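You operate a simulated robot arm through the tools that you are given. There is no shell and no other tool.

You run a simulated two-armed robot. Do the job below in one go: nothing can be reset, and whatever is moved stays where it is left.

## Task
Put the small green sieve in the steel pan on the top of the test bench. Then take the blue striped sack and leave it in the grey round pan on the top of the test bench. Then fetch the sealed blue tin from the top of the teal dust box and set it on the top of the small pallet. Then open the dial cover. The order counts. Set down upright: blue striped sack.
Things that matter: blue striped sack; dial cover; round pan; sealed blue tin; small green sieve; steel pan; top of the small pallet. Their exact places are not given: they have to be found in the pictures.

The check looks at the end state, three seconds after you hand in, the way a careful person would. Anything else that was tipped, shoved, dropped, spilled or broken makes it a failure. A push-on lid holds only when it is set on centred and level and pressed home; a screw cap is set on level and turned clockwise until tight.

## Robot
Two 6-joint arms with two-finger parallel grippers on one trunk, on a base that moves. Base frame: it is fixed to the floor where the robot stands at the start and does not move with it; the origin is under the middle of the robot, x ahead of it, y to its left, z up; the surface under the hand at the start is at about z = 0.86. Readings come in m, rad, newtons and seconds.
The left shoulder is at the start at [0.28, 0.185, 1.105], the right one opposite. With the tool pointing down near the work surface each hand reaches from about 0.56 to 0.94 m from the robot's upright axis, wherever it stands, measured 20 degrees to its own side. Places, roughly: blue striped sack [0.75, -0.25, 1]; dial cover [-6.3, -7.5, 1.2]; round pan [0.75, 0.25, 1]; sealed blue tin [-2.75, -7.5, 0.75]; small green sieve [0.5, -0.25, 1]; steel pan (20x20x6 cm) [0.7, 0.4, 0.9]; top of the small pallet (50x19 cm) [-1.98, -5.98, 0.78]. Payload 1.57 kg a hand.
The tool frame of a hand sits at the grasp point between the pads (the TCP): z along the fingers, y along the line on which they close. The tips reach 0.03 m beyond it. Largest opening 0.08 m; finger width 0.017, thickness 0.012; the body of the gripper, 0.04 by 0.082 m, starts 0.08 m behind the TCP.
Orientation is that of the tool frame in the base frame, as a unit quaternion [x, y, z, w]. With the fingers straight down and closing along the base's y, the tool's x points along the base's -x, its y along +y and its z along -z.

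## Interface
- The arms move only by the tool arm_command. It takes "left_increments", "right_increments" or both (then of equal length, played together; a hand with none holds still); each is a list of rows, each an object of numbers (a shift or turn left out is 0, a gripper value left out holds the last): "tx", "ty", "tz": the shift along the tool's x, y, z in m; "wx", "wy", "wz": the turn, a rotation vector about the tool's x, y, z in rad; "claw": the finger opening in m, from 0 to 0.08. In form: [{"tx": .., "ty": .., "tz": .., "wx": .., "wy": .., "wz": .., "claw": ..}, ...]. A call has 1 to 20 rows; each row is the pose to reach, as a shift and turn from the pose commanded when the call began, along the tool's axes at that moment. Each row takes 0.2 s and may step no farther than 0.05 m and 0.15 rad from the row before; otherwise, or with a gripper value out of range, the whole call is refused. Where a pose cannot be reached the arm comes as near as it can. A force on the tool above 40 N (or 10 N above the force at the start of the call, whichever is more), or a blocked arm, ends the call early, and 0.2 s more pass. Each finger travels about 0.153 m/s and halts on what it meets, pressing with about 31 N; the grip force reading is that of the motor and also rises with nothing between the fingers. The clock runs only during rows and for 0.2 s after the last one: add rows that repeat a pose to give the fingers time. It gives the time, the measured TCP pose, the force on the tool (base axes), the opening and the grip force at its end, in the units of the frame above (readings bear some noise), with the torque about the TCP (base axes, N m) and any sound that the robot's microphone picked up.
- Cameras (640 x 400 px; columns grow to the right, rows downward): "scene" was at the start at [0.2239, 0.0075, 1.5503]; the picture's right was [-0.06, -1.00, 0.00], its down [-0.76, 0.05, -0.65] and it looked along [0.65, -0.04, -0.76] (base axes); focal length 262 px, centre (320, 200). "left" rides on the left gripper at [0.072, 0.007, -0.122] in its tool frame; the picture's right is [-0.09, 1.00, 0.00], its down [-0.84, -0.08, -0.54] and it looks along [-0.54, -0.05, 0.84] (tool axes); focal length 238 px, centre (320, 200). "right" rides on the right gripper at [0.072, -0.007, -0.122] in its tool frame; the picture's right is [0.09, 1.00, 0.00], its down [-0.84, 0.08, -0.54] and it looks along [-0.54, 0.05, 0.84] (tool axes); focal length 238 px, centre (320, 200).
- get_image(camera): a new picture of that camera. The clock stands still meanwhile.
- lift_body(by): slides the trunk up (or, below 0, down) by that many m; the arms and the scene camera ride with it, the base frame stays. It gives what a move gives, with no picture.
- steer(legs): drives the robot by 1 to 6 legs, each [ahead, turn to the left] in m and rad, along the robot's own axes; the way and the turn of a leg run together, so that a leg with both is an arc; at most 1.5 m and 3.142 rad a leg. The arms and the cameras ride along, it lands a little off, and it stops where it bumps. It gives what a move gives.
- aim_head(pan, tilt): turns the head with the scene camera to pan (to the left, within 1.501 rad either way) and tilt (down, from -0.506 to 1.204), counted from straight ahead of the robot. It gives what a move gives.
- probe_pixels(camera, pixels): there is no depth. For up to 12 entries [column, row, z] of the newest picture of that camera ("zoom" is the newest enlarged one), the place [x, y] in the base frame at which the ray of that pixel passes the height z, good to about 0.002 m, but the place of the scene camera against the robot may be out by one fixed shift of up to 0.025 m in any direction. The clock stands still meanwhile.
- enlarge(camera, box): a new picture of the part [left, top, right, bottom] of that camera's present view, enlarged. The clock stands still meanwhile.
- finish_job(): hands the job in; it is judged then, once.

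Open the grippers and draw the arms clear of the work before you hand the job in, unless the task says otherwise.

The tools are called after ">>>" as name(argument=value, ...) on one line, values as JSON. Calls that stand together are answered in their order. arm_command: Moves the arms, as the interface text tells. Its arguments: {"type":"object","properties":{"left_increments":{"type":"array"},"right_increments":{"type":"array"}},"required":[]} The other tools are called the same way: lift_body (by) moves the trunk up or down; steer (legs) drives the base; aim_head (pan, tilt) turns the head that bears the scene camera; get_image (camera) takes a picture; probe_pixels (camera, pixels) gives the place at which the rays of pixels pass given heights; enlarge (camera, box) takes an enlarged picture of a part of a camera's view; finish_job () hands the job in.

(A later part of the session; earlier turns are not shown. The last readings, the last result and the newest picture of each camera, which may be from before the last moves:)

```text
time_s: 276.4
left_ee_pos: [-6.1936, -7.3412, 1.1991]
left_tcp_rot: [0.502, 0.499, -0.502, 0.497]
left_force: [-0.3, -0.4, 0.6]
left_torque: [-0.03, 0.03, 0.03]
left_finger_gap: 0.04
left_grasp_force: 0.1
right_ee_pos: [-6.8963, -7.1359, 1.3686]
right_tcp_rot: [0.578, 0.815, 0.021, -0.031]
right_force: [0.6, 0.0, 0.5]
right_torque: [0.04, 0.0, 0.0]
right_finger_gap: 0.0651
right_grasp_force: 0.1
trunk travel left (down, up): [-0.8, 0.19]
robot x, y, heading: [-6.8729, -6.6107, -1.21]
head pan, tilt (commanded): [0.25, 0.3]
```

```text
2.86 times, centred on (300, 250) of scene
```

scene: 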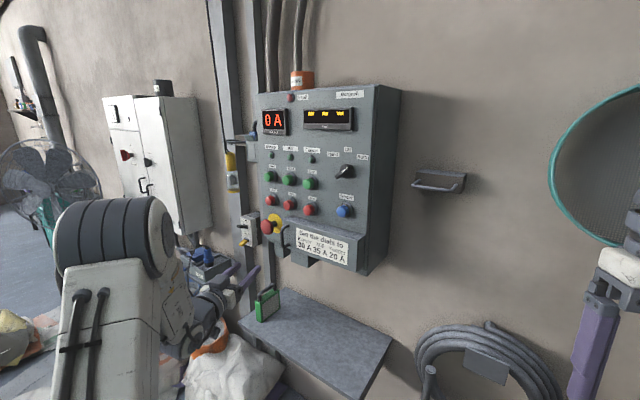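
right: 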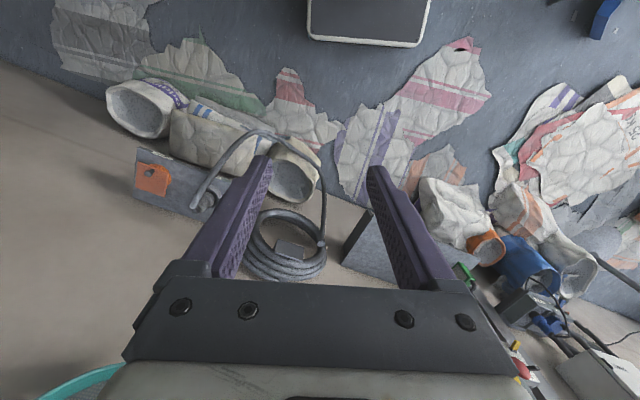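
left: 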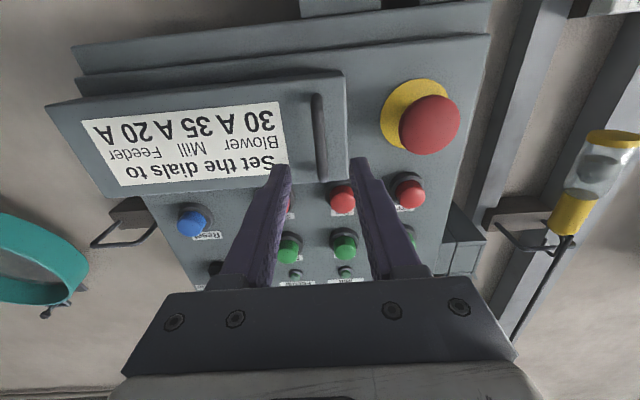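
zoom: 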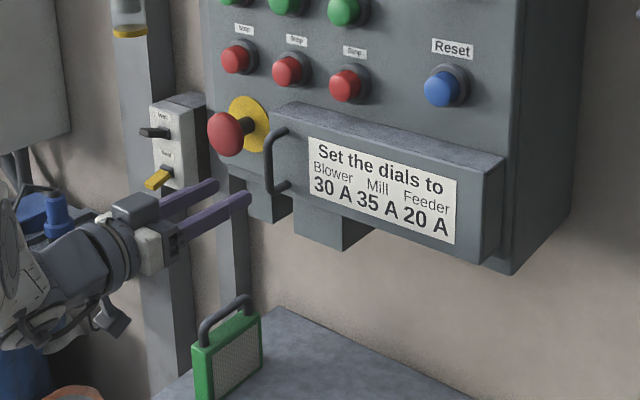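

Triangulating the bar in the tool frame gives (0.000, 0.000, 0.0995), so it is dead centre, ~0.10 m ahead. I advance 6.5 cm and verify again.

>>> arm_command(left_increments=[{"tz": 0.03}, {"tz": 0.055}, {"tz": 0.065}, {"tz": 0.065}])

>>> get_image(camera="left")

>>> enlarge(camera="left", box=[250, 90, 390, 220])

>>> enlarge(camera="scene", box=[220, 190, 360, 290])

```text
time_s: 277.4
left_ee_pos: [-6.195, -7.4044, 1.198]
left_tcp_rot: [0.503, 0.498, -0.502, 0.496]
left_force: [-0.1, -0.5, -0.1]
left_torque: [-0.03, -0.03, -0.04]
left_finger_gap: 0.0401
left_grasp_force: 0.0
right_ee_pos: [-6.8961, -7.1355, 1.368]
right_tcp_rot: [0.577, 0.816, 0.02, -0.031]
right_force: [-0.1, -0.2, 0.4]
right_torque: [0.01, -0.01, 0.0]
right_finger_gap: 0.0647
right_grasp_force: 0.1
trunk travel left (down, up): [-0.8, 0.19]
robot x, y, heading: [-6.8777, -6.6123, -1.204]
head pan, tilt (commanded): [0.25, 0.3]
```

```text
taken
```

left: 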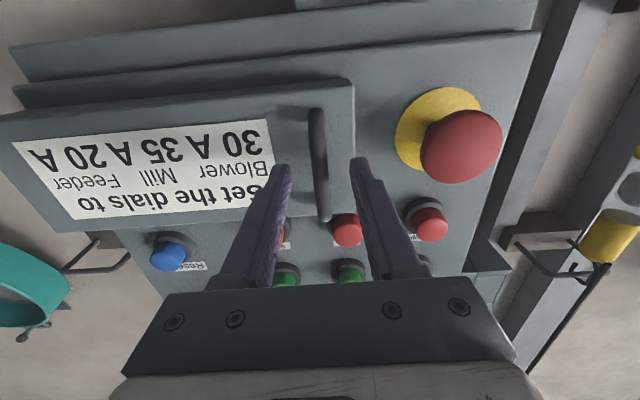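

```text
3.08 times, centred on (320, 155) of left
```

zoom: 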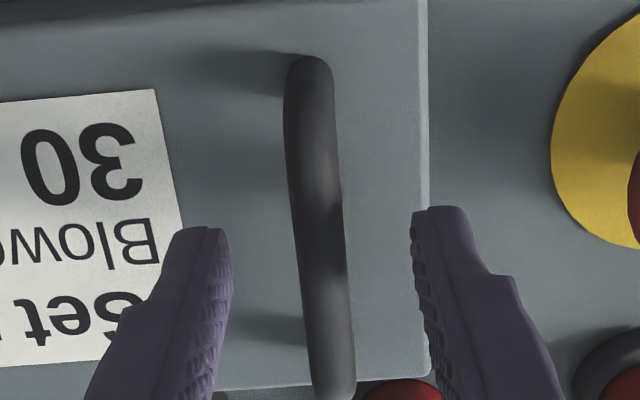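

```text
4.00 times, centred on (290, 240) of scene
```

zoom: 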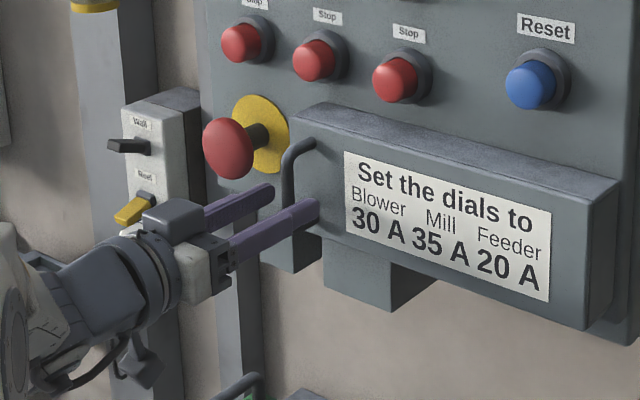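

The bar is exactly centred between the fingers (column 320). I advance the last 2.2 cm and close on the handle.

>>> arm_command(left_increments=[{"tz": 0.012}, {"tz": 0.022}, {"tz": 0.022, "claw": 0.025}, {"tz": 0.022, "claw": 0.01}, {"tz": 0.022, "claw": 0.0}, {"tz": 0.022, "claw": 0.0}])

>>> get_image(camera="left")

>>> enlarge(camera="scene", box=[220, 190, 360, 290])

```text
time_s: 278.9
left_ee_pos: [-6.193, -7.4273, 1.1983]
left_tcp_rot: [0.503, 0.498, -0.502, 0.497]
left_force: [-2.0, -0.6, 0.4]
left_torque: [-0.05, -0.03, 0.0]
left_finger_gap: 0.0106
left_grasp_force: 28.6
right_ee_pos: [-6.8966, -7.1355, 1.3686]
right_tcp_rot: [0.577, 0.816, 0.021, -0.031]
right_force: [-0.1, -0.1, -0.5]
right_torque: [0.0, 0.01, -0.01]
right_finger_gap: 0.065
right_grasp_force: 0.0
trunk travel left (down, up): [-0.8, 0.19]
robot x, y, heading: [-6.8782, -6.6112, -1.21]
head pan, tilt (commanded): [0.25, 0.3]
```

```text
taken
```

left: 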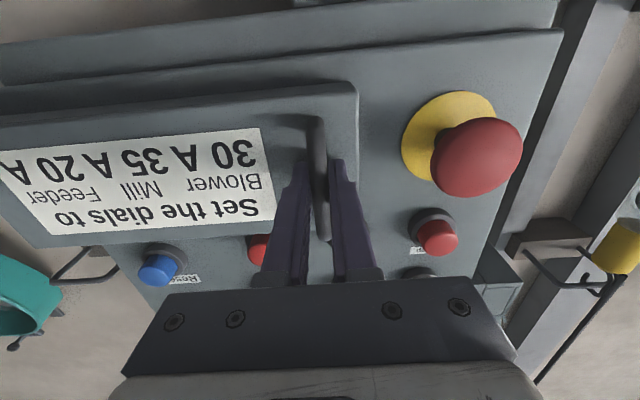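

```text
4.00 times, centred on (290, 240) of scene
```

zoom: 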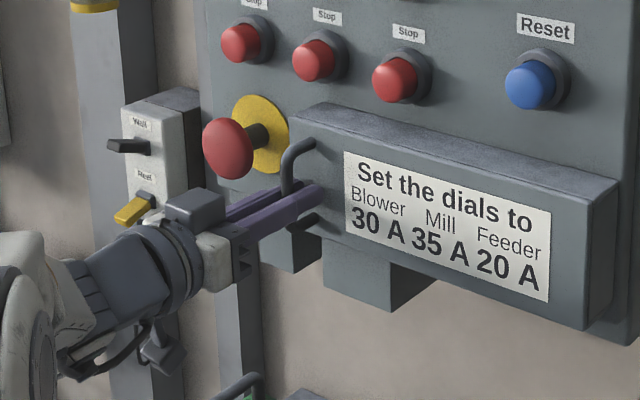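

The handle is gripped (10.6 mm bar, 29 N). I pull gently along the arc expected for a hinge at the cover's right end, first only ~10°, and watch the force.

>>> arm_command(left_increments=[{"ty": -0.0036, "tz": -0.012, "wx": -0.0436}, {"ty": -0.0077, "tz": -0.0239, "wx": -0.0873}, {"ty": -0.0124, "tz": -0.0355, "wx": -0.1309}, {"ty": -0.0176, "tz": -0.0469, "wx": -0.1745}, {"ty": -0.0176, "tz": -0.0469, "wx": -0.1745}])

>>> get_image(camera="scene")

>>> enlarge(camera="scene", box=[200, 170, 400, 310])

>>> get_image(camera="left")

```text
time_s: 280.1
left_ee_pos: [-6.2124, -7.3802, 1.1976]
left_tcp_rot: [0.458, 0.539, -0.457, 0.538]
left_force: [-7.1, -2.7, -1.4]
left_torque: [0.07, -0.02, -0.02]
left_finger_gap: 0.0107
left_grasp_force: 28.3
right_ee_pos: [-6.8954, -7.1364, 1.3687]
right_tcp_rot: [0.578, 0.815, 0.021, -0.031]
right_force: [-0.1, -0.7, -0.3]
right_torque: [0.02, -0.01, 0.01]
right_finger_gap: 0.065
right_grasp_force: 0.2
trunk travel left (down, up): [-0.8, 0.19]
robot x, y, heading: [-6.8777, -6.6097, -1.209]
head pan, tilt (commanded): [0.25, 0.3]
```

```text
taken
```

scene: 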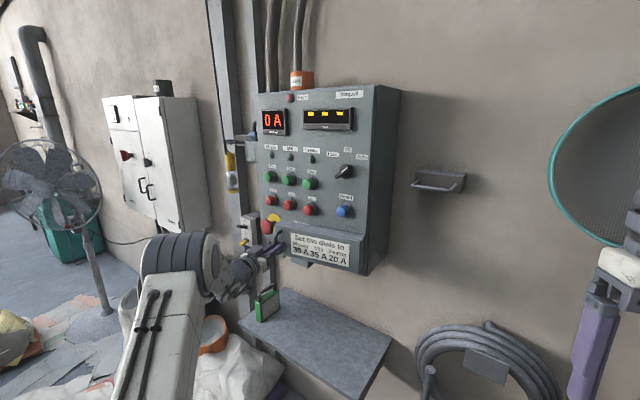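

```text
2.86 times, centred on (300, 240) of scene
```

zoom: 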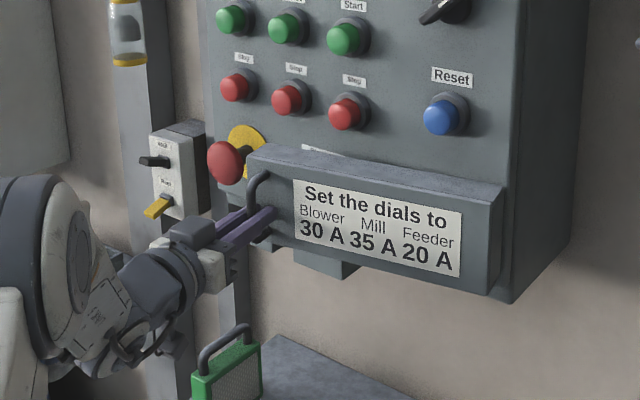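

```text
taken
```

left: 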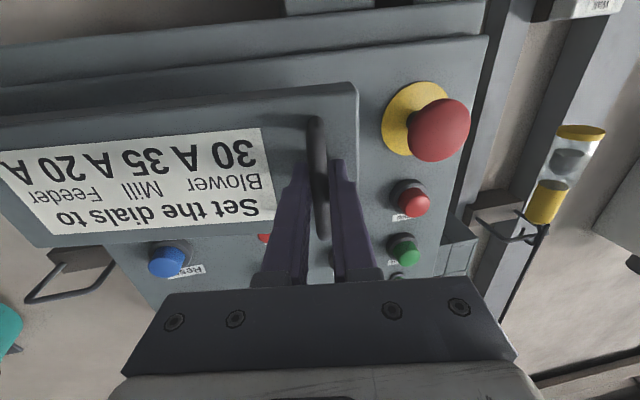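

The cover swings on a right-hand hinge as expected, with only ~7 N. I continue along the arc to about 34°.

>>> arm_command(left_increments=[{"ty": -0.0043, "tz": -0.0144, "wx": -0.0524}, {"ty": -0.0095, "tz": -0.0285, "wx": -0.1047}, {"ty": -0.0154, "tz": -0.0423, "wx": -0.1571}, {"ty": -0.022, "tz": -0.0559, "wx": -0.2094}, {"ty": -0.0293, "tz": -0.0689, "wx": -0.2618}, {"ty": -0.0373, "tz": -0.0817, "wx": -0.3142}, {"ty": -0.0459, "tz": -0.094, "wx": -0.3665}, {"ty": -0.0552, "tz": -0.1059, "wx": -0.4189}, {"ty": -0.0552, "tz": -0.1059, "wx": -0.4189}])

>>> get_image(camera="left")

>>> enlarge(camera="scene", box=[180, 150, 420, 310])

```text
time_s: 281.4
left_ee_pos: [-6.2614, -7.3105, 1.199]
left_tcp_rot: [0.383, 0.6, -0.379, 0.592]
left_force: [-3.8, -2.2, -1.5]
left_torque: [0.11, 0.04, -0.16]
left_finger_gap: 0.0108
left_grasp_force: 28.6
left hand out of reach, approached as far as the arm can: row 6
right_ee_pos: [-6.8974, -7.1349, 1.3693]
right_tcp_rot: [0.578, 0.815, 0.02, -0.03]
right_force: [0.7, -0.5, -0.4]
right_torque: [0.02, 0.01, 0.0]
right_finger_gap: 0.0653
right_grasp_force: 0.0
trunk travel left (down, up): [-0.8, 0.19]
robot x, y, heading: [-6.8737, -6.6074, -1.21]
head pan, tilt (commanded): [0.25, 0.3]
stopped in row 6 (left hand): the force on the tool passed its limit at 49 N (the readings are from after the stop); the commanded pose is now the measured one
```

```text
taken
```

left: 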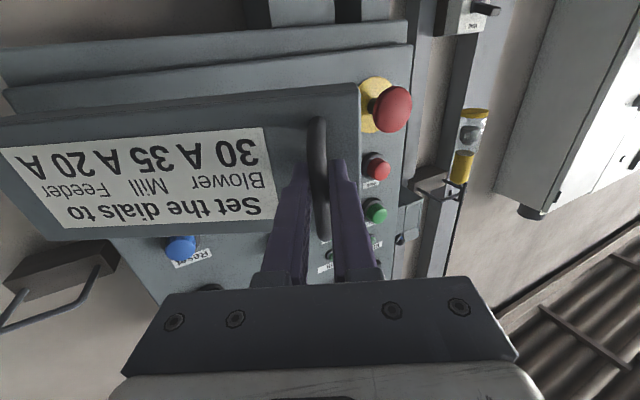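

```text
2.50 times, centred on (300, 230) of scene
```

zoom: 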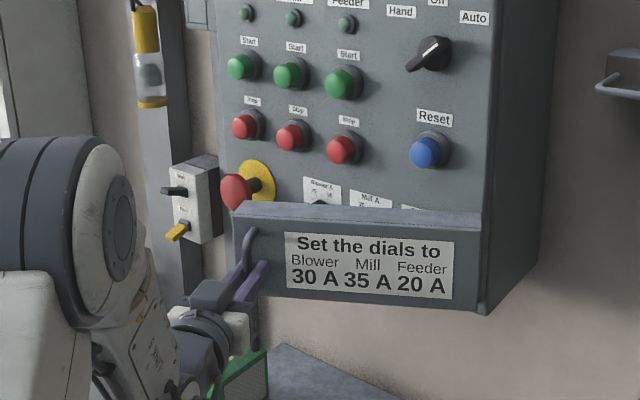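

The cover is open about 25°, but my arm is at its inner limit here. I release the handle, withdraw the hand, and will back the base up to regrip with more room.

>>> arm_command(left_increments=[{"claw": 0.02}, {"claw": 0.035}, {"claw": 0.035}])

>>> arm_command(left_increments=[{"tz": -0.02}, {"tz": -0.04}, {"tz": -0.05}])

>>> get_image(camera="left")

>>> enlarge(camera="scene", box=[180, 150, 420, 310])

```text
time_s: 282.2
left_ee_pos: [-6.2603, -7.3091, 1.1985]
left_tcp_rot: [0.383, 0.6, -0.378, 0.592]
left_force: [-0.2, 0.9, -0.8]
left_torque: [0.04, -0.03, -0.02]
left_finger_gap: 0.0349
left_grasp_force: 0.0
right_ee_pos: [-6.8969, -7.136, 1.3703]
right_tcp_rot: [0.578, 0.815, 0.019, -0.03]
right_force: [-0.2, -0.3, 1.0]
right_torque: [0.01, 0.01, 0.03]
right_finger_gap: 0.0649
right_grasp_force: 0.0
trunk travel left (down, up): [-0.8, 0.19]
robot x, y, heading: [-6.8774, -6.6097, -1.211]
head pan, tilt (commanded): [0.25, 0.3]
```

```text
time_s: 283.1
left_ee_pos: [-6.2783, -7.2647, 1.203]
left_tcp_rot: [0.382, 0.601, -0.382, 0.589]
left_force: [0.3, 0.4, 0.1]
left_torque: [0.05, -0.04, 0.0]
left_finger_gap: 0.035
left_grasp_force: 0.1
left hand out of reach, approached as far as the arm can: row 3
right_ee_pos: [-6.8974, -7.1357, 1.3679]
right_tcp_rot: [0.578, 0.815, 0.021, -0.03]
right_force: [0.4, 0.0, 0.2]
right_torque: [0.03, 0.02, 0.01]
right_finger_gap: 0.0653
right_grasp_force: 0.0
trunk travel left (down, up): [-0.8, 0.19]
robot x, y, heading: [-6.8767, -6.6119, -1.211]
head pan, tilt (commanded): [0.25, 0.3]
```

```text
taken
```

left: 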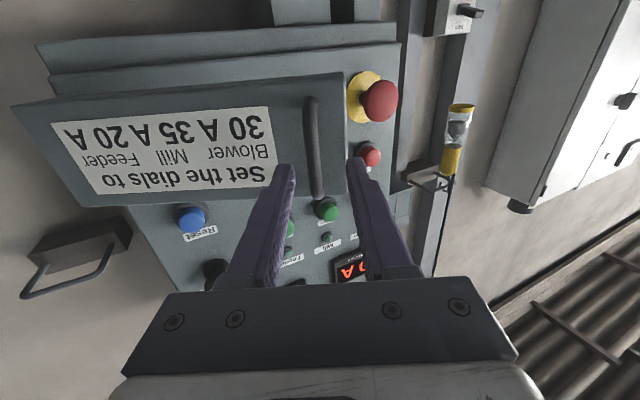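

```text
2.50 times, centred on (300, 230) of scene
```

zoom: 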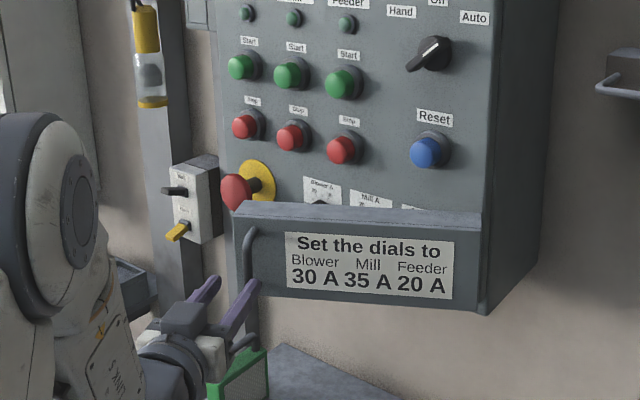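

The cover stays where I left it (~26°). I back the base up 0.2 m to gain arm room.

>>> steer(legs=[[-0.2, 0.0]])

>>> get_image(camera="left")

>>> get_image(camera="scene")

```text
time_s: 284.6
left_ee_pos: [-6.3499, -7.0825, 1.2029]
left_tcp_rot: [0.383, 0.6, -0.383, 0.588]
left_force: [-0.2, -0.4, -0.2]
left_torque: [-0.03, -0.02, -0.02]
left_finger_gap: 0.0348
left_grasp_force: 0.1
right_ee_pos: [-6.9679, -6.9506, 1.3688]
right_tcp_rot: [0.578, 0.815, 0.02, -0.031]
right_force: [0.1, -0.6, 0.2]
right_torque: [0.01, 0.01, -0.02]
right_finger_gap: 0.0649
right_grasp_force: 0.1
trunk travel left (down, up): [-0.8, 0.19]
robot x, y, heading: [-6.9467, -6.4279, -1.218]
head pan, tilt (commanded): [0.25, 0.3]
```

```text
taken
```

left: 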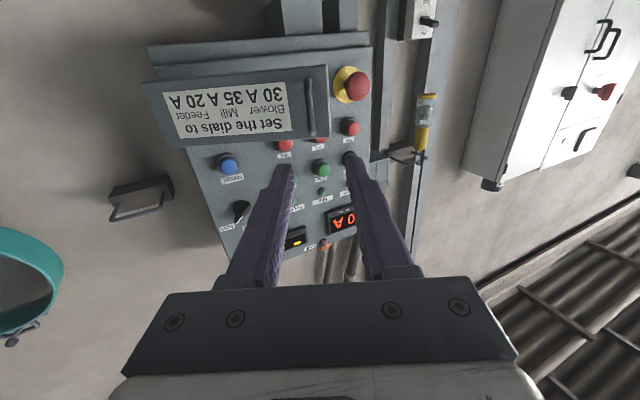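

```text
taken
```

scene: 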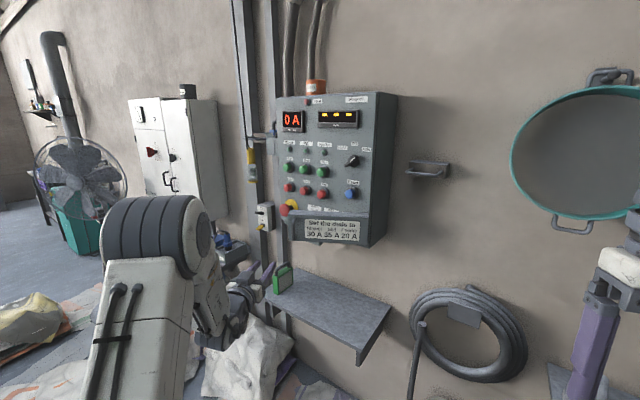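

The bar appears at (310,107) in the left camera, consistent with a position ~0.257 m ahead and 14 mm to the left. I approach to ~9 cm from it.

>>> arm_command(left_increments=[{"ty": -0.004, "tz": 0.035, "claw": 0.04}, {"ty": -0.008, "tz": 0.075}, {"ty": -0.011, "tz": 0.115}, {"ty": -0.014, "tz": 0.15}, {"ty": -0.014, "tz": 0.165}, {"ty": -0.014, "tz": 0.165}])

>>> enlarge(camera="left", box=[240, 60, 400, 200])

>>> enlarge(camera="scene", box=[220, 170, 400, 290])

```text
time_s: 286.0
left_ee_pos: [-6.2924, -7.2383, 1.2006]
left_tcp_rot: [0.386, 0.6, -0.385, 0.586]
left_force: [-0.5, -0.5, -0.4]
left_torque: [-0.02, 0.01, 0.01]
left_finger_gap: 0.0399
left_grasp_force: 0.0
right_ee_pos: [-6.9675, -6.9497, 1.3692]
right_tcp_rot: [0.579, 0.814, 0.02, -0.031]
right_force: [1.0, -0.4, 0.0]
right_torque: [0.02, -0.01, -0.01]
right_finger_gap: 0.065
right_grasp_force: 0.0
trunk travel left (down, up): [-0.8, 0.19]
robot x, y, heading: [-6.9438, -6.426, -1.211]
head pan, tilt (commanded): [0.25, 0.3]
```

```text
2.86 times, centred on (320, 130) of left
```

zoom: 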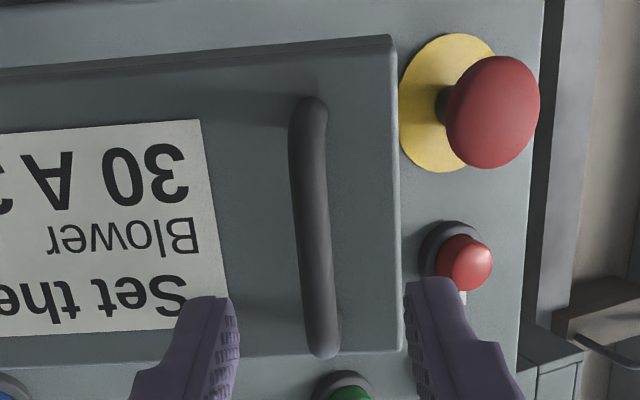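

```text
3.33 times, centred on (310, 230) of scene
```

zoom: 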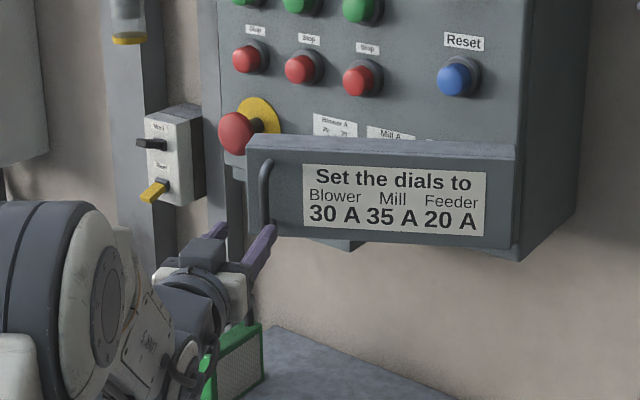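

Same geometry as before: bar centred, ~9.7 cm ahead. I advance 8.5 cm with a 2 mm correction and grip.

>>> arm_command(left_increments=[{"ty": -0.002, "tz": 0.03}, {"ty": -0.002, "tz": 0.06}, {"ty": -0.002, "tz": 0.075}, {"ty": -0.002, "tz": 0.085}, {"ty": -0.002, "tz": 0.085}])

>>> enlarge(camera="left", box=[250, 90, 390, 220])

```text
time_s: 287.2
left_ee_pos: [-6.2598, -7.3159, 1.1984]
left_tcp_rot: [0.383, 0.6, -0.383, 0.588]
left_force: [0.1, 0.1, 0.3]
left_torque: [-0.01, 0.03, 0.0]
left_finger_gap: 0.0402
left_grasp_force: 0.1
right_ee_pos: [-6.9673, -6.9506, 1.3689]
right_tcp_rot: [0.579, 0.815, 0.019, -0.03]
right_force: [-0.6, 0.5, 0.5]
right_torque: [-0.01, 0.01, -0.01]
right_finger_gap: 0.0653
right_grasp_force: 0.0
trunk travel left (down, up): [-0.8, 0.19]
robot x, y, heading: [-6.9428, -6.4268, -1.21]
head pan, tilt (commanded): [0.25, 0.3]
```

```text
3.08 times, centred on (320, 155) of left
```

zoom: 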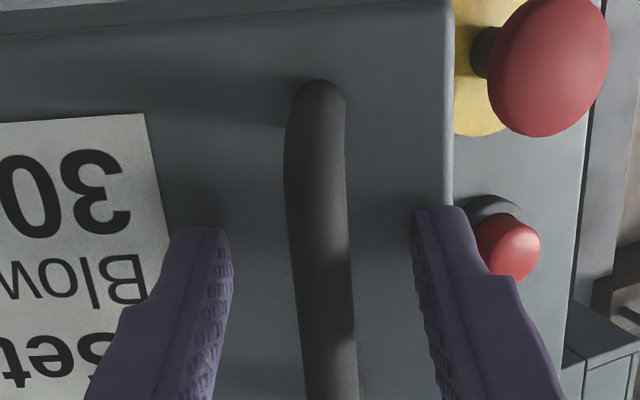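

Centred; I close on the bar.

>>> arm_command(left_increments=[{"claw": 0.025}, {"claw": 0.01}, {"claw": 0.0}, {"claw": 0.0}])

```text
time_s: 288.2
left_ee_pos: [-6.2603, -7.3139, 1.1979]
left_tcp_rot: [0.383, 0.6, -0.383, 0.589]
left_force: [3.3, 3.1, -0.9]
left_torque: [0.13, -0.26, -0.01]
left_finger_gap: 0.0108
left_grasp_force: 28.9
right_ee_pos: [-6.9682, -6.9506, 1.3685]
right_tcp_rot: [0.579, 0.815, 0.019, -0.03]
right_force: [0.3, 0.8, -0.7]
right_torque: [0.01, 0.02, -0.01]
right_finger_gap: 0.0652
right_grasp_force: 0.0
trunk travel left (down, up): [-0.8, 0.19]
robot x, y, heading: [-6.9502, -6.4247, -1.214]
head pan, tilt (commanded): [0.25, 0.3]
```

Gripped again. From the recorded bar positions I refine the hinge to (-6.465,-7.512), radius 0.281 m, and continue the arc by another ~25°.

>>> arm_command(left_increments=[{"ty": -0.0063, "tz": -0.0162, "wx": -0.0559}, {"ty": -0.0135, "tz": -0.0322, "wx": -0.1117}, {"ty": -0.0217, "tz": -0.0475, "wx": -0.1676}, {"ty": -0.0309, "tz": -0.0624, "wx": -0.2234}, {"ty": -0.0409, "tz": -0.0765, "wx": -0.2793}, {"ty": -0.0518, "tz": -0.0902, "wx": -0.3351}, {"ty": -0.0634, "tz": -0.1032, "wx": -0.391}, {"ty": -0.0634, "tz": -0.1032, "wx": -0.391}])

>>> get_image(camera="scene")

>>> get_image(camera="left")

```text
time_s: 289.0
left_ee_pos: [-6.2649, -7.3091, 1.1978]
left_tcp_rot: [0.385, 0.606, -0.374, 0.587]
left_force: [-6.3, -5.8, -2.4]
left_torque: [-0.09, -0.11, -0.11]
left_finger_gap: 0.0106
left_grasp_force: 28.3
left hand out of reach, approached as far as the arm can: row 1, 2, 3
right_ee_pos: [-6.9706, -6.9509, 1.3688]
right_tcp_rot: [0.58, 0.813, 0.021, -0.031]
right_force: [-0.8, -0.6, -0.1]
right_torque: [-0.01, -0.03, 0.01]
right_finger_gap: 0.0651
right_grasp_force: 0.0
trunk travel left (down, up): [-0.8, 0.19]
robot x, y, heading: [-6.9449, -6.4259, -1.218]
head pan, tilt (commanded): [0.25, 0.3]
stopped in row 3 (left hand): the force on the tool passed its limit at 42 N (the readings are from after the stop); the commanded pose is now the measured one
```

```text
taken
```

scene: 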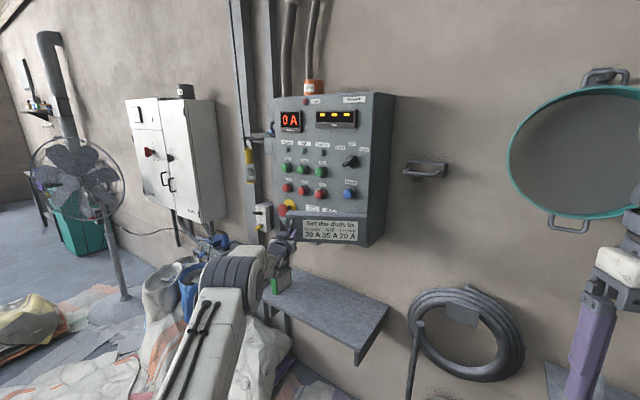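

```text
taken
```

left: 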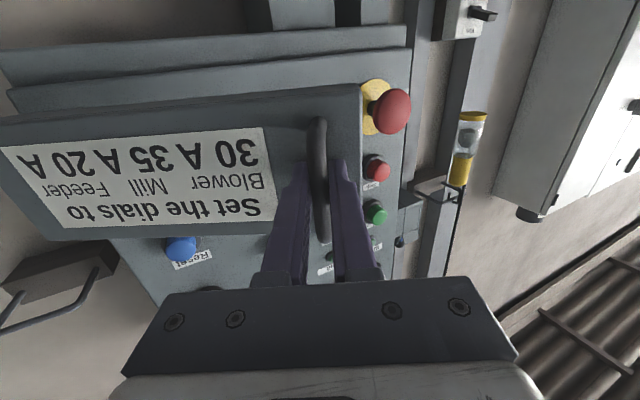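

The arm's limit is the hand's yaw, not the distance. The round bar can pivot in the grip, so I continue the arc while easing the hand's yaw back from 25° to 15°.

>>> arm_command(left_increments=[{"ty": -0.0046, "tz": -0.0139, "wx": 0.0218}, {"ty": -0.0099, "tz": -0.0274, "wx": 0.0436}, {"ty": -0.0158, "tz": -0.0407, "wx": 0.0654}, {"ty": -0.0225, "tz": -0.0537, "wx": 0.0873}, {"ty": -0.0299, "tz": -0.0663, "wx": 0.1091}, {"ty": -0.0378, "tz": -0.0784, "wx": 0.1309}, {"ty": -0.0464, "tz": -0.0902, "wx": 0.1527}, {"ty": -0.0557, "tz": -0.1014, "wx": 0.1745}, {"ty": -0.0557, "tz": -0.1014, "wx": 0.1745}])

>>> get_image(camera="left")

>>> enlarge(camera="scene", box=[200, 130, 420, 290])

```text
time_s: 291.0
left_ee_pos: [-6.3581, -7.2439, 1.2013]
left_tcp_rot: [0.435, 0.571, -0.426, 0.55]
left_force: [-10.3, -25.1, -16.7]
left_torque: [0.2, -0.23, -0.04]
left_finger_gap: 0.0106
left_grasp_force: 28.1
right_ee_pos: [-6.9704, -6.9547, 1.3682]
right_tcp_rot: [0.58, 0.814, 0.022, -0.031]
right_force: [-0.2, 0.6, -1.0]
right_torque: [-0.03, -0.04, -0.01]
right_finger_gap: 0.065
right_grasp_force: 0.1
trunk travel left (down, up): [-0.8, 0.19]
robot x, y, heading: [-6.9444, -6.4248, -1.224]
head pan, tilt (commanded): [0.25, 0.3]
```

```text
taken
```

left: 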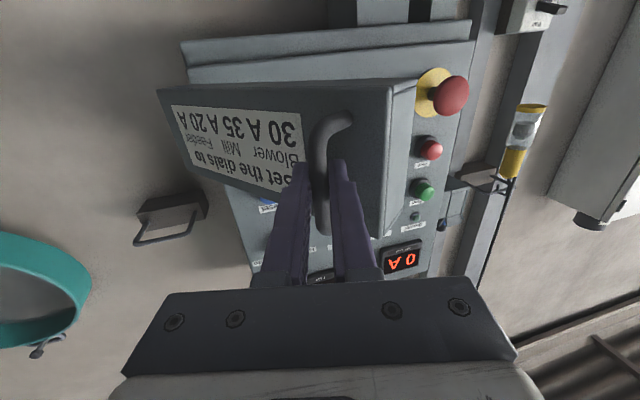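

```text
2.50 times, centred on (310, 210) of scene
```

zoom: 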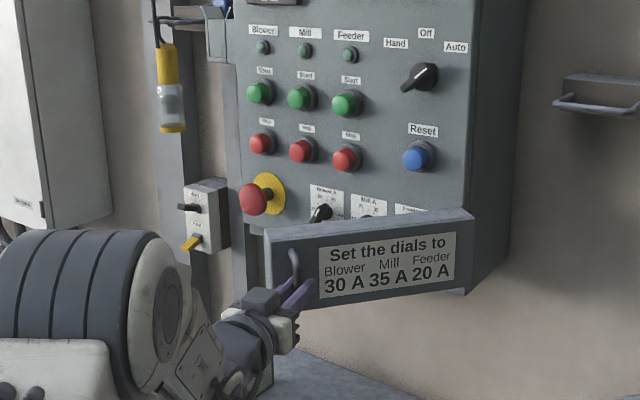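

The cover is now ~54° open. The residual force is purely radial, so I refit the hinge circle to (-6.454,-7.506), R=0.269 m, and carry on toward ~90°.

>>> arm_command(left_increments=[{"tx": 0.002, "ty": -0.0157, "tz": -0.0078, "wx": 0.0157}, {"tx": 0.003, "ty": -0.0317, "tz": -0.0172, "wx": 0.0279}, {"tx": 0.003, "ty": -0.0483, "tz": -0.0259, "wx": 0.0401}, {"tx": 0.003, "ty": -0.0653, "tz": -0.0331, "wx": 0.0524}, {"tx": 0.003, "ty": -0.083, "tz": -0.039, "wx": 0.0646}, {"tx": 0.003, "ty": -0.1009, "tz": -0.0439, "wx": 0.0768}, {"tx": 0.003, "ty": -0.1193, "tz": -0.0474, "wx": 0.089}, {"tx": 0.003, "ty": -0.1377, "tz": -0.0496, "wx": 0.1012}, {"tx": 0.003, "ty": -0.1561, "tz": -0.0505, "wx": 0.1134}])

>>> get_image(camera="left")

>>> enlarge(camera="scene", box=[200, 130, 420, 290])

```text
time_s: 293.0
left_ee_pos: [-6.4946, -7.2239, 1.2027]
left_tcp_rot: [0.467, 0.544, -0.461, 0.524]
left_force: [2.8, -26.7, -10.1]
left_torque: [0.18, -0.46, 0.0]
left_finger_gap: 0.0107
left_grasp_force: 28.4
left hand out of reach, approached as far as the arm can: row 7, 8, 9
right_ee_pos: [-6.9688, -6.9538, 1.3682]
right_tcp_rot: [0.58, 0.814, 0.021, -0.031]
right_force: [0.0, 0.1, 0.0]
right_torque: [-0.02, 0.02, 0.01]
right_finger_gap: 0.0652
right_grasp_force: 0.1
trunk travel left (down, up): [-0.8, 0.19]
robot x, y, heading: [-6.9466, -6.4274, -1.221]
head pan, tilt (commanded): [0.25, 0.3]
```

```text
taken
```

left: 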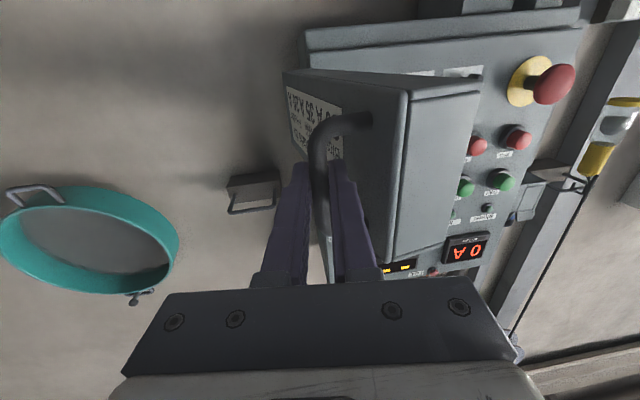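

```text
2.50 times, centred on (310, 210) of scene
```

zoom: 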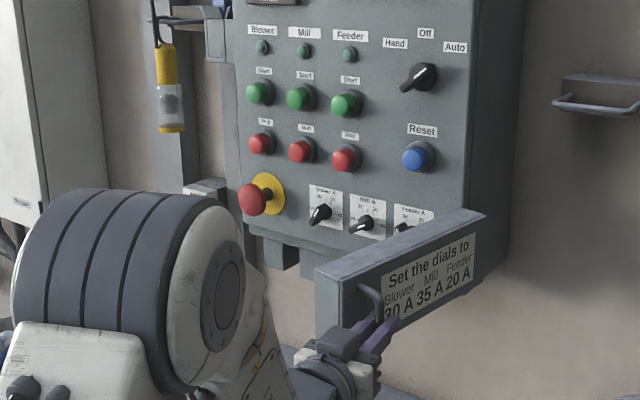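

The cover is ~86° open and the dials are exposed. I release the handle gently and slide the fingers off it.

>>> arm_command(left_increments=[{"claw": 0.018}, {"claw": 0.025}, {"claw": 0.025}])

>>> arm_command(left_increments=[{"tz": -0.015}, {"tz": -0.03}, {"tz": -0.045}, {"tz": -0.045}])

>>> get_image(camera="left")

>>> enlarge(camera="scene", box=[200, 130, 420, 290])

```text
time_s: 293.8
left_ee_pos: [-6.4942, -7.22, 1.2019]
left_tcp_rot: [0.466, 0.545, -0.46, 0.524]
left_force: [-0.2, 0.0, -0.2]
left_torque: [0.01, -0.03, -0.02]
left_finger_gap: 0.0246
left_grasp_force: 0.0
right_ee_pos: [-6.9699, -6.9521, 1.3689]
right_tcp_rot: [0.58, 0.814, 0.019, -0.031]
right_force: [0.1, -0.3, 0.1]
right_torque: [-0.01, 0.01, 0.01]
right_finger_gap: 0.0648
right_grasp_force: 0.0
trunk travel left (down, up): [-0.8, 0.19]
robot x, y, heading: [-6.9497, -6.4298, -1.221]
head pan, tilt (commanded): [0.25, 0.3]
```

```text
time_s: 294.8
left_ee_pos: [-6.5015, -7.1754, 1.2031]
left_tcp_rot: [0.461, 0.549, -0.459, 0.524]
left_force: [-0.2, -0.7, 0.2]
left_torque: [-0.04, 0.01, 0.02]
left_finger_gap: 0.0248
left_grasp_force: 0.1
right_ee_pos: [-6.9704, -6.9508, 1.3691]
right_tcp_rot: [0.581, 0.813, 0.02, -0.03]
right_force: [-0.8, -0.2, 0.3]
right_torque: [0.03, -0.02, 0.04]
right_finger_gap: 0.0649
right_grasp_force: 0.0
trunk travel left (down, up): [-0.8, 0.19]
robot x, y, heading: [-6.9486, -6.4262, -1.219]
head pan, tilt (commanded): [0.25, 0.3]
```

```text
taken
```

left: 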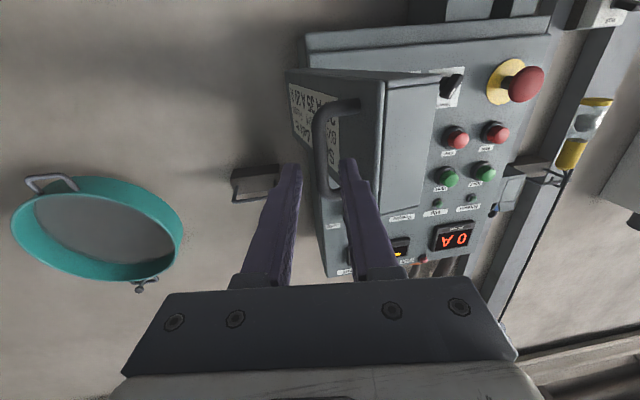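

```text
2.50 times, centred on (310, 210) of scene
```

zoom: 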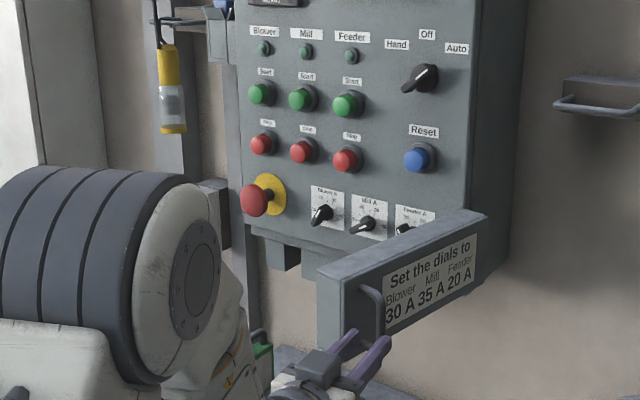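

The cover stays at ~86°. To open it fully I'll nudge its inner side further west with closed fingertips: first I close the fingers and move around its free end to the east side.

>>> arm_command(left_increments=[{"ty": 0.003, "tz": -0.0198, "claw": 0.0}, {"ty": 0.0061, "tz": -0.0395, "wx": 0.05}, {"ty": 0.0364, "tz": -0.0399, "wx": 0.12}, {"ty": 0.076, "tz": -0.0339, "wx": 0.19}, {"ty": 0.1155, "tz": -0.0278, "wx": 0.26}, {"ty": 0.1303, "tz": -0.0255, "wx": 0.29}, {"ty": 0.1303, "tz": -0.0255, "wx": 0.29}])

>>> get_image(camera="left")

>>> enlarge(camera="scene", box=[200, 130, 420, 290])

```text
time_s: 296.4
left_ee_pos: [-6.3768, -7.1321, 1.2021]
left_tcp_rot: [0.535, 0.475, -0.532, 0.453]
left_force: [-0.6, 0.4, 0.1]
left_torque: [-0.03, -0.01, 0.0]
left_finger_gap: 0.0
left_grasp_force: 21.9
right_ee_pos: [-6.9691, -6.9517, 1.3691]
right_tcp_rot: [0.58, 0.814, 0.021, -0.031]
right_force: [-0.7, -0.2, 0.0]
right_torque: [0.01, -0.01, -0.03]
right_finger_gap: 0.0651
right_grasp_force: 0.1
trunk travel left (down, up): [-0.8, 0.19]
robot x, y, heading: [-6.9472, -6.4261, -1.222]
head pan, tilt (commanded): [0.25, 0.3]
```

```text
taken
```

left: 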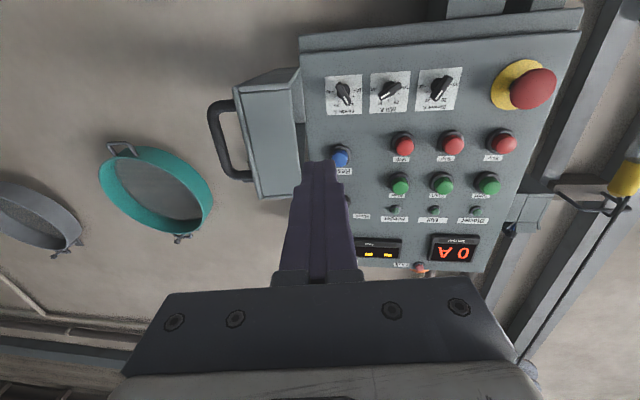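

```text
2.50 times, centred on (310, 210) of scene
```

zoom: 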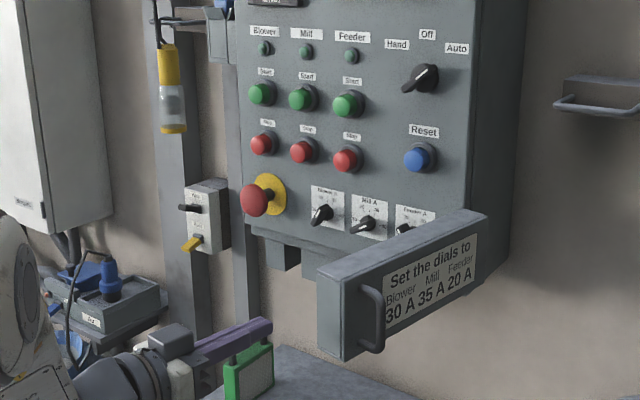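

The view confirms the cover standing out at about a right angle with the dials exposed. I advance the closed fingertips 10 cm beside its inner face.

>>> arm_command(left_increments=[{"tz": 0.035}, {"tz": 0.07}, {"tz": 0.1}, {"tz": 0.1}])

>>> get_image(camera="left")

>>> enlarge(camera="scene", box=[200, 130, 420, 290])

```text
time_s: 297.4
left_ee_pos: [-6.3896, -7.23, 1.1994]
left_tcp_rot: [0.535, 0.474, -0.532, 0.454]
left_force: [0.1, 0.0, -0.3]
left_torque: [0.01, 0.01, 0.02]
left_finger_gap: 0.0
left_grasp_force: 20.7
right_ee_pos: [-6.9702, -6.9515, 1.3691]
right_tcp_rot: [0.58, 0.814, 0.02, -0.031]
right_force: [-0.8, 0.0, -0.5]
right_torque: [0.02, -0.03, -0.02]
right_finger_gap: 0.0651
right_grasp_force: 0.1
trunk travel left (down, up): [-0.8, 0.19]
robot x, y, heading: [-6.9457, -6.4254, -1.22]
head pan, tilt (commanded): [0.25, 0.3]
```

```text
taken
```

left: 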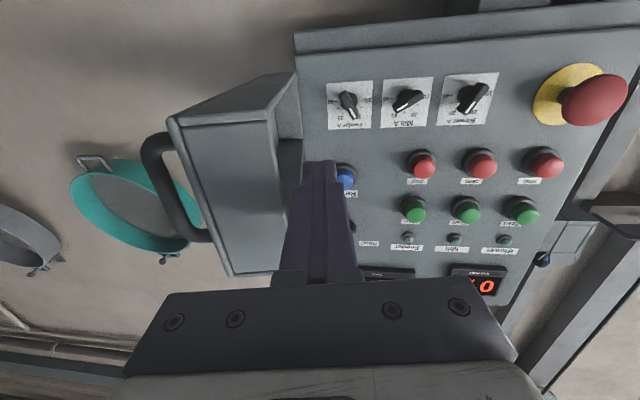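

```text
2.50 times, centred on (310, 210) of scene
```

zoom: 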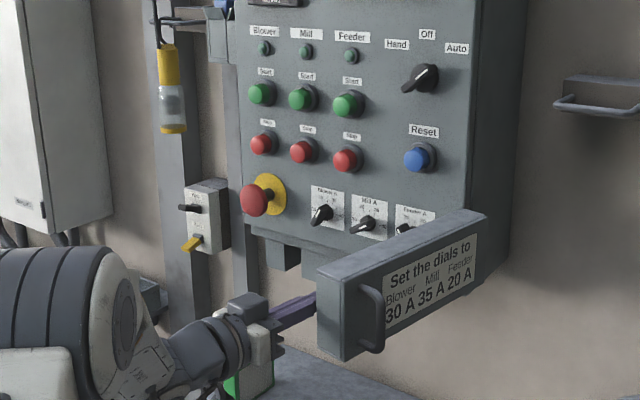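

The fingertips are beside the cover's inner edge. I push gently west in 1 cm steps, watching the force.

>>> arm_command(left_increments=[{"ty": -0.0099, "tz": 0.0014}, {"ty": -0.0198, "tz": 0.0028}, {"ty": -0.0297, "tz": 0.0042}, {"ty": -0.0396, "tz": 0.0056}, {"ty": -0.0495, "tz": 0.0069}, {"ty": -0.0495, "tz": 0.0069}])

>>> enlarge(camera="scene", box=[200, 130, 420, 290])

>>> get_image(camera="left")

```text
time_s: 298.8
left_ee_pos: [-6.4414, -7.2304, 1.2002]
left_tcp_rot: [0.535, 0.475, -0.532, 0.454]
left_force: [0.0, -1.5, 0.9]
left_torque: [-0.03, -0.01, -0.01]
left_finger_gap: 0.0
left_grasp_force: 20.9
right_ee_pos: [-6.9699, -6.9512, 1.369]
right_tcp_rot: [0.581, 0.813, 0.019, -0.03]
right_force: [-0.5, -0.1, 0.0]
right_torque: [-0.01, 0.02, -0.01]
right_finger_gap: 0.065
right_grasp_force: 0.0
trunk travel left (down, up): [-0.8, 0.19]
robot x, y, heading: [-6.9457, -6.427, -1.22]
head pan, tilt (commanded): [0.25, 0.3]
```

```text
2.50 times, centred on (310, 210) of scene
```

zoom: 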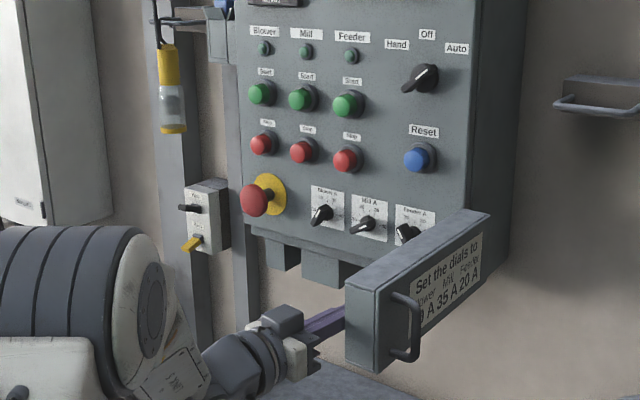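

```text
taken
```

left: 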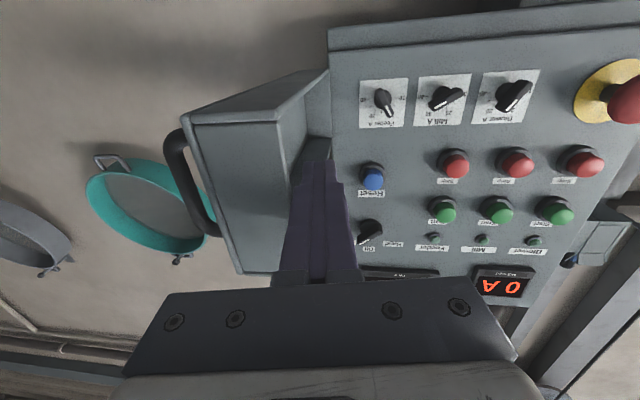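

It swings freely (≈95° now, no resistance). I push another 5 cm west.

>>> arm_command(left_increments=[{"ty": -0.0099, "tz": 0.0014}, {"ty": -0.0198, "tz": 0.0028}, {"ty": -0.0297, "tz": 0.0042}, {"ty": -0.0396, "tz": 0.0056}, {"ty": -0.0495, "tz": 0.0069}, {"ty": -0.0495, "tz": 0.0069}])

>>> enlarge(camera="scene", box=[200, 130, 420, 290])

>>> get_image(camera="left")

```text
time_s: 300.2
left_ee_pos: [-6.4899, -7.2305, 1.2017]
left_tcp_rot: [0.534, 0.476, -0.531, 0.454]
left_force: [-0.3, 0.9, 0.7]
left_torque: [-0.01, 0.01, 0.01]
left_finger_gap: 0.0
left_grasp_force: 21.0
right_ee_pos: [-6.9696, -6.9514, 1.3681]
right_tcp_rot: [0.58, 0.814, 0.021, -0.031]
right_force: [0.5, -0.3, 0.7]
right_torque: [-0.02, 0.02, 0.0]
right_finger_gap: 0.0655
right_grasp_force: 0.0
trunk travel left (down, up): [-0.8, 0.19]
robot x, y, heading: [-6.9454, -6.4266, -1.222]
head pan, tilt (commanded): [0.25, 0.3]
```

```text
2.50 times, centred on (310, 210) of scene
```

zoom: 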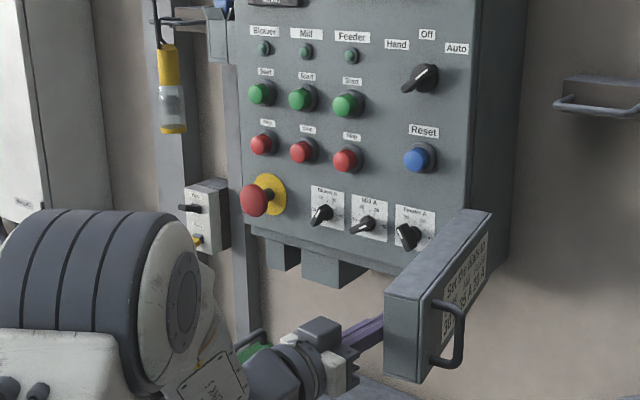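

```text
taken
```

left: 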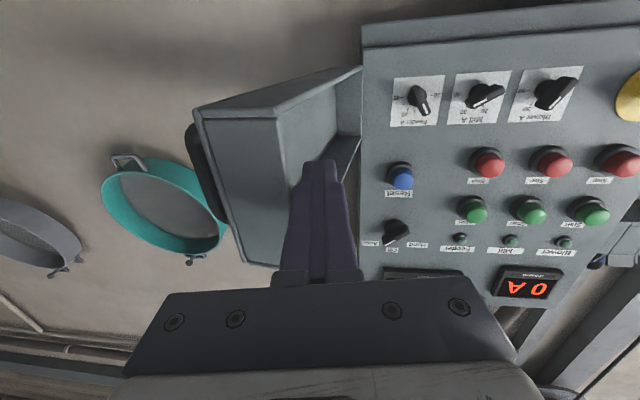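

About 105° now and still no stop. One more 4 cm push to be safe, then I withdraw.

>>> arm_command(left_increments=[{"ty": -0.0099, "tz": 0.0014}, {"ty": -0.0198, "tz": 0.0028}, {"ty": -0.0297, "tz": 0.0042}, {"ty": -0.0396, "tz": 0.0056}, {"ty": -0.0396, "tz": 0.0056}])

>>> enlarge(camera="scene", box=[200, 130, 420, 290])

```text
time_s: 301.4
left_ee_pos: [-6.5314, -7.2302, 1.2013]
left_tcp_rot: [0.534, 0.475, -0.531, 0.454]
left_force: [-0.2, -0.1, 0.0]
left_torque: [0.02, 0.01, 0.03]
left_finger_gap: 0.0
left_grasp_force: 21.6
right_ee_pos: [-6.9701, -6.9513, 1.3693]
right_tcp_rot: [0.581, 0.813, 0.021, -0.031]
right_force: [0.4, 0.9, -0.3]
right_torque: [0.01, -0.01, 0.0]
right_finger_gap: 0.0651
right_grasp_force: 0.0
trunk travel left (down, up): [-0.8, 0.19]
robot x, y, heading: [-6.9446, -6.4265, -1.216]
head pan, tilt (commanded): [0.25, 0.3]
```

```text
2.50 times, centred on (310, 210) of scene
```

zoom: 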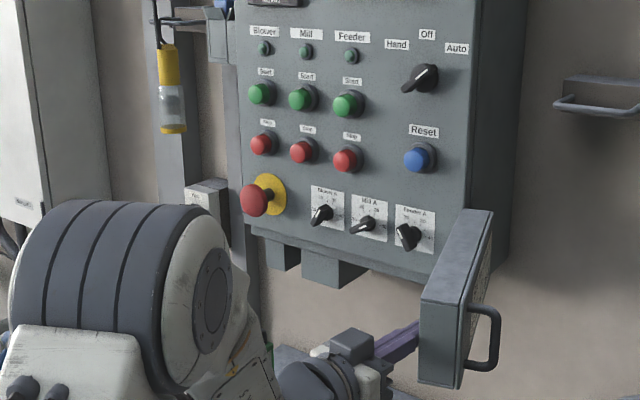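

The cover is now well past 90° (~115°). I move the fingertips 3 cm off it and draw back north.

>>> arm_command(left_increments=[{"ty": 0.015, "tz": -0.002}, {"ty": 0.03, "tz": -0.005}, {"ty": 0.04, "tz": -0.03}, {"ty": 0.045, "tz": -0.06}, {"ty": 0.05, "tz": -0.09}, {"ty": 0.05, "tz": -0.09}])

>>> get_image(camera="left")

>>> get_image(camera="scene")

```text
time_s: 302.8
left_ee_pos: [-6.4677, -7.1489, 1.202]
left_tcp_rot: [0.535, 0.474, -0.532, 0.454]
left_force: [-0.3, -0.4, -0.3]
left_torque: [0.03, -0.03, -0.02]
left_finger_gap: 0.0001
left_grasp_force: 22.1
right_ee_pos: [-6.9693, -6.9505, 1.3685]
right_tcp_rot: [0.58, 0.814, 0.02, -0.031]
right_force: [-0.5, -0.4, 0.2]
right_torque: [0.01, -0.01, 0.01]
right_finger_gap: 0.0649
right_grasp_force: 0.1
trunk travel left (down, up): [-0.8, 0.19]
robot x, y, heading: [-6.9442, -6.4279, -1.217]
head pan, tilt (commanded): [0.25, 0.3]
```

```text
taken
```

left: 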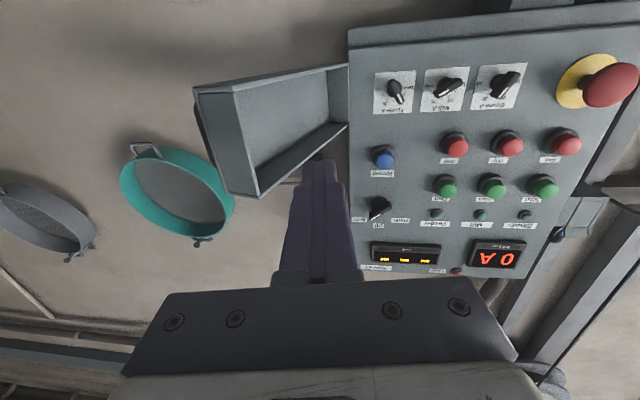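

```text
taken
```

scene: 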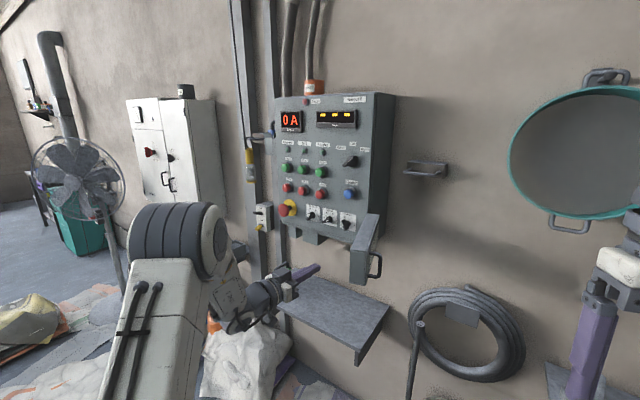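

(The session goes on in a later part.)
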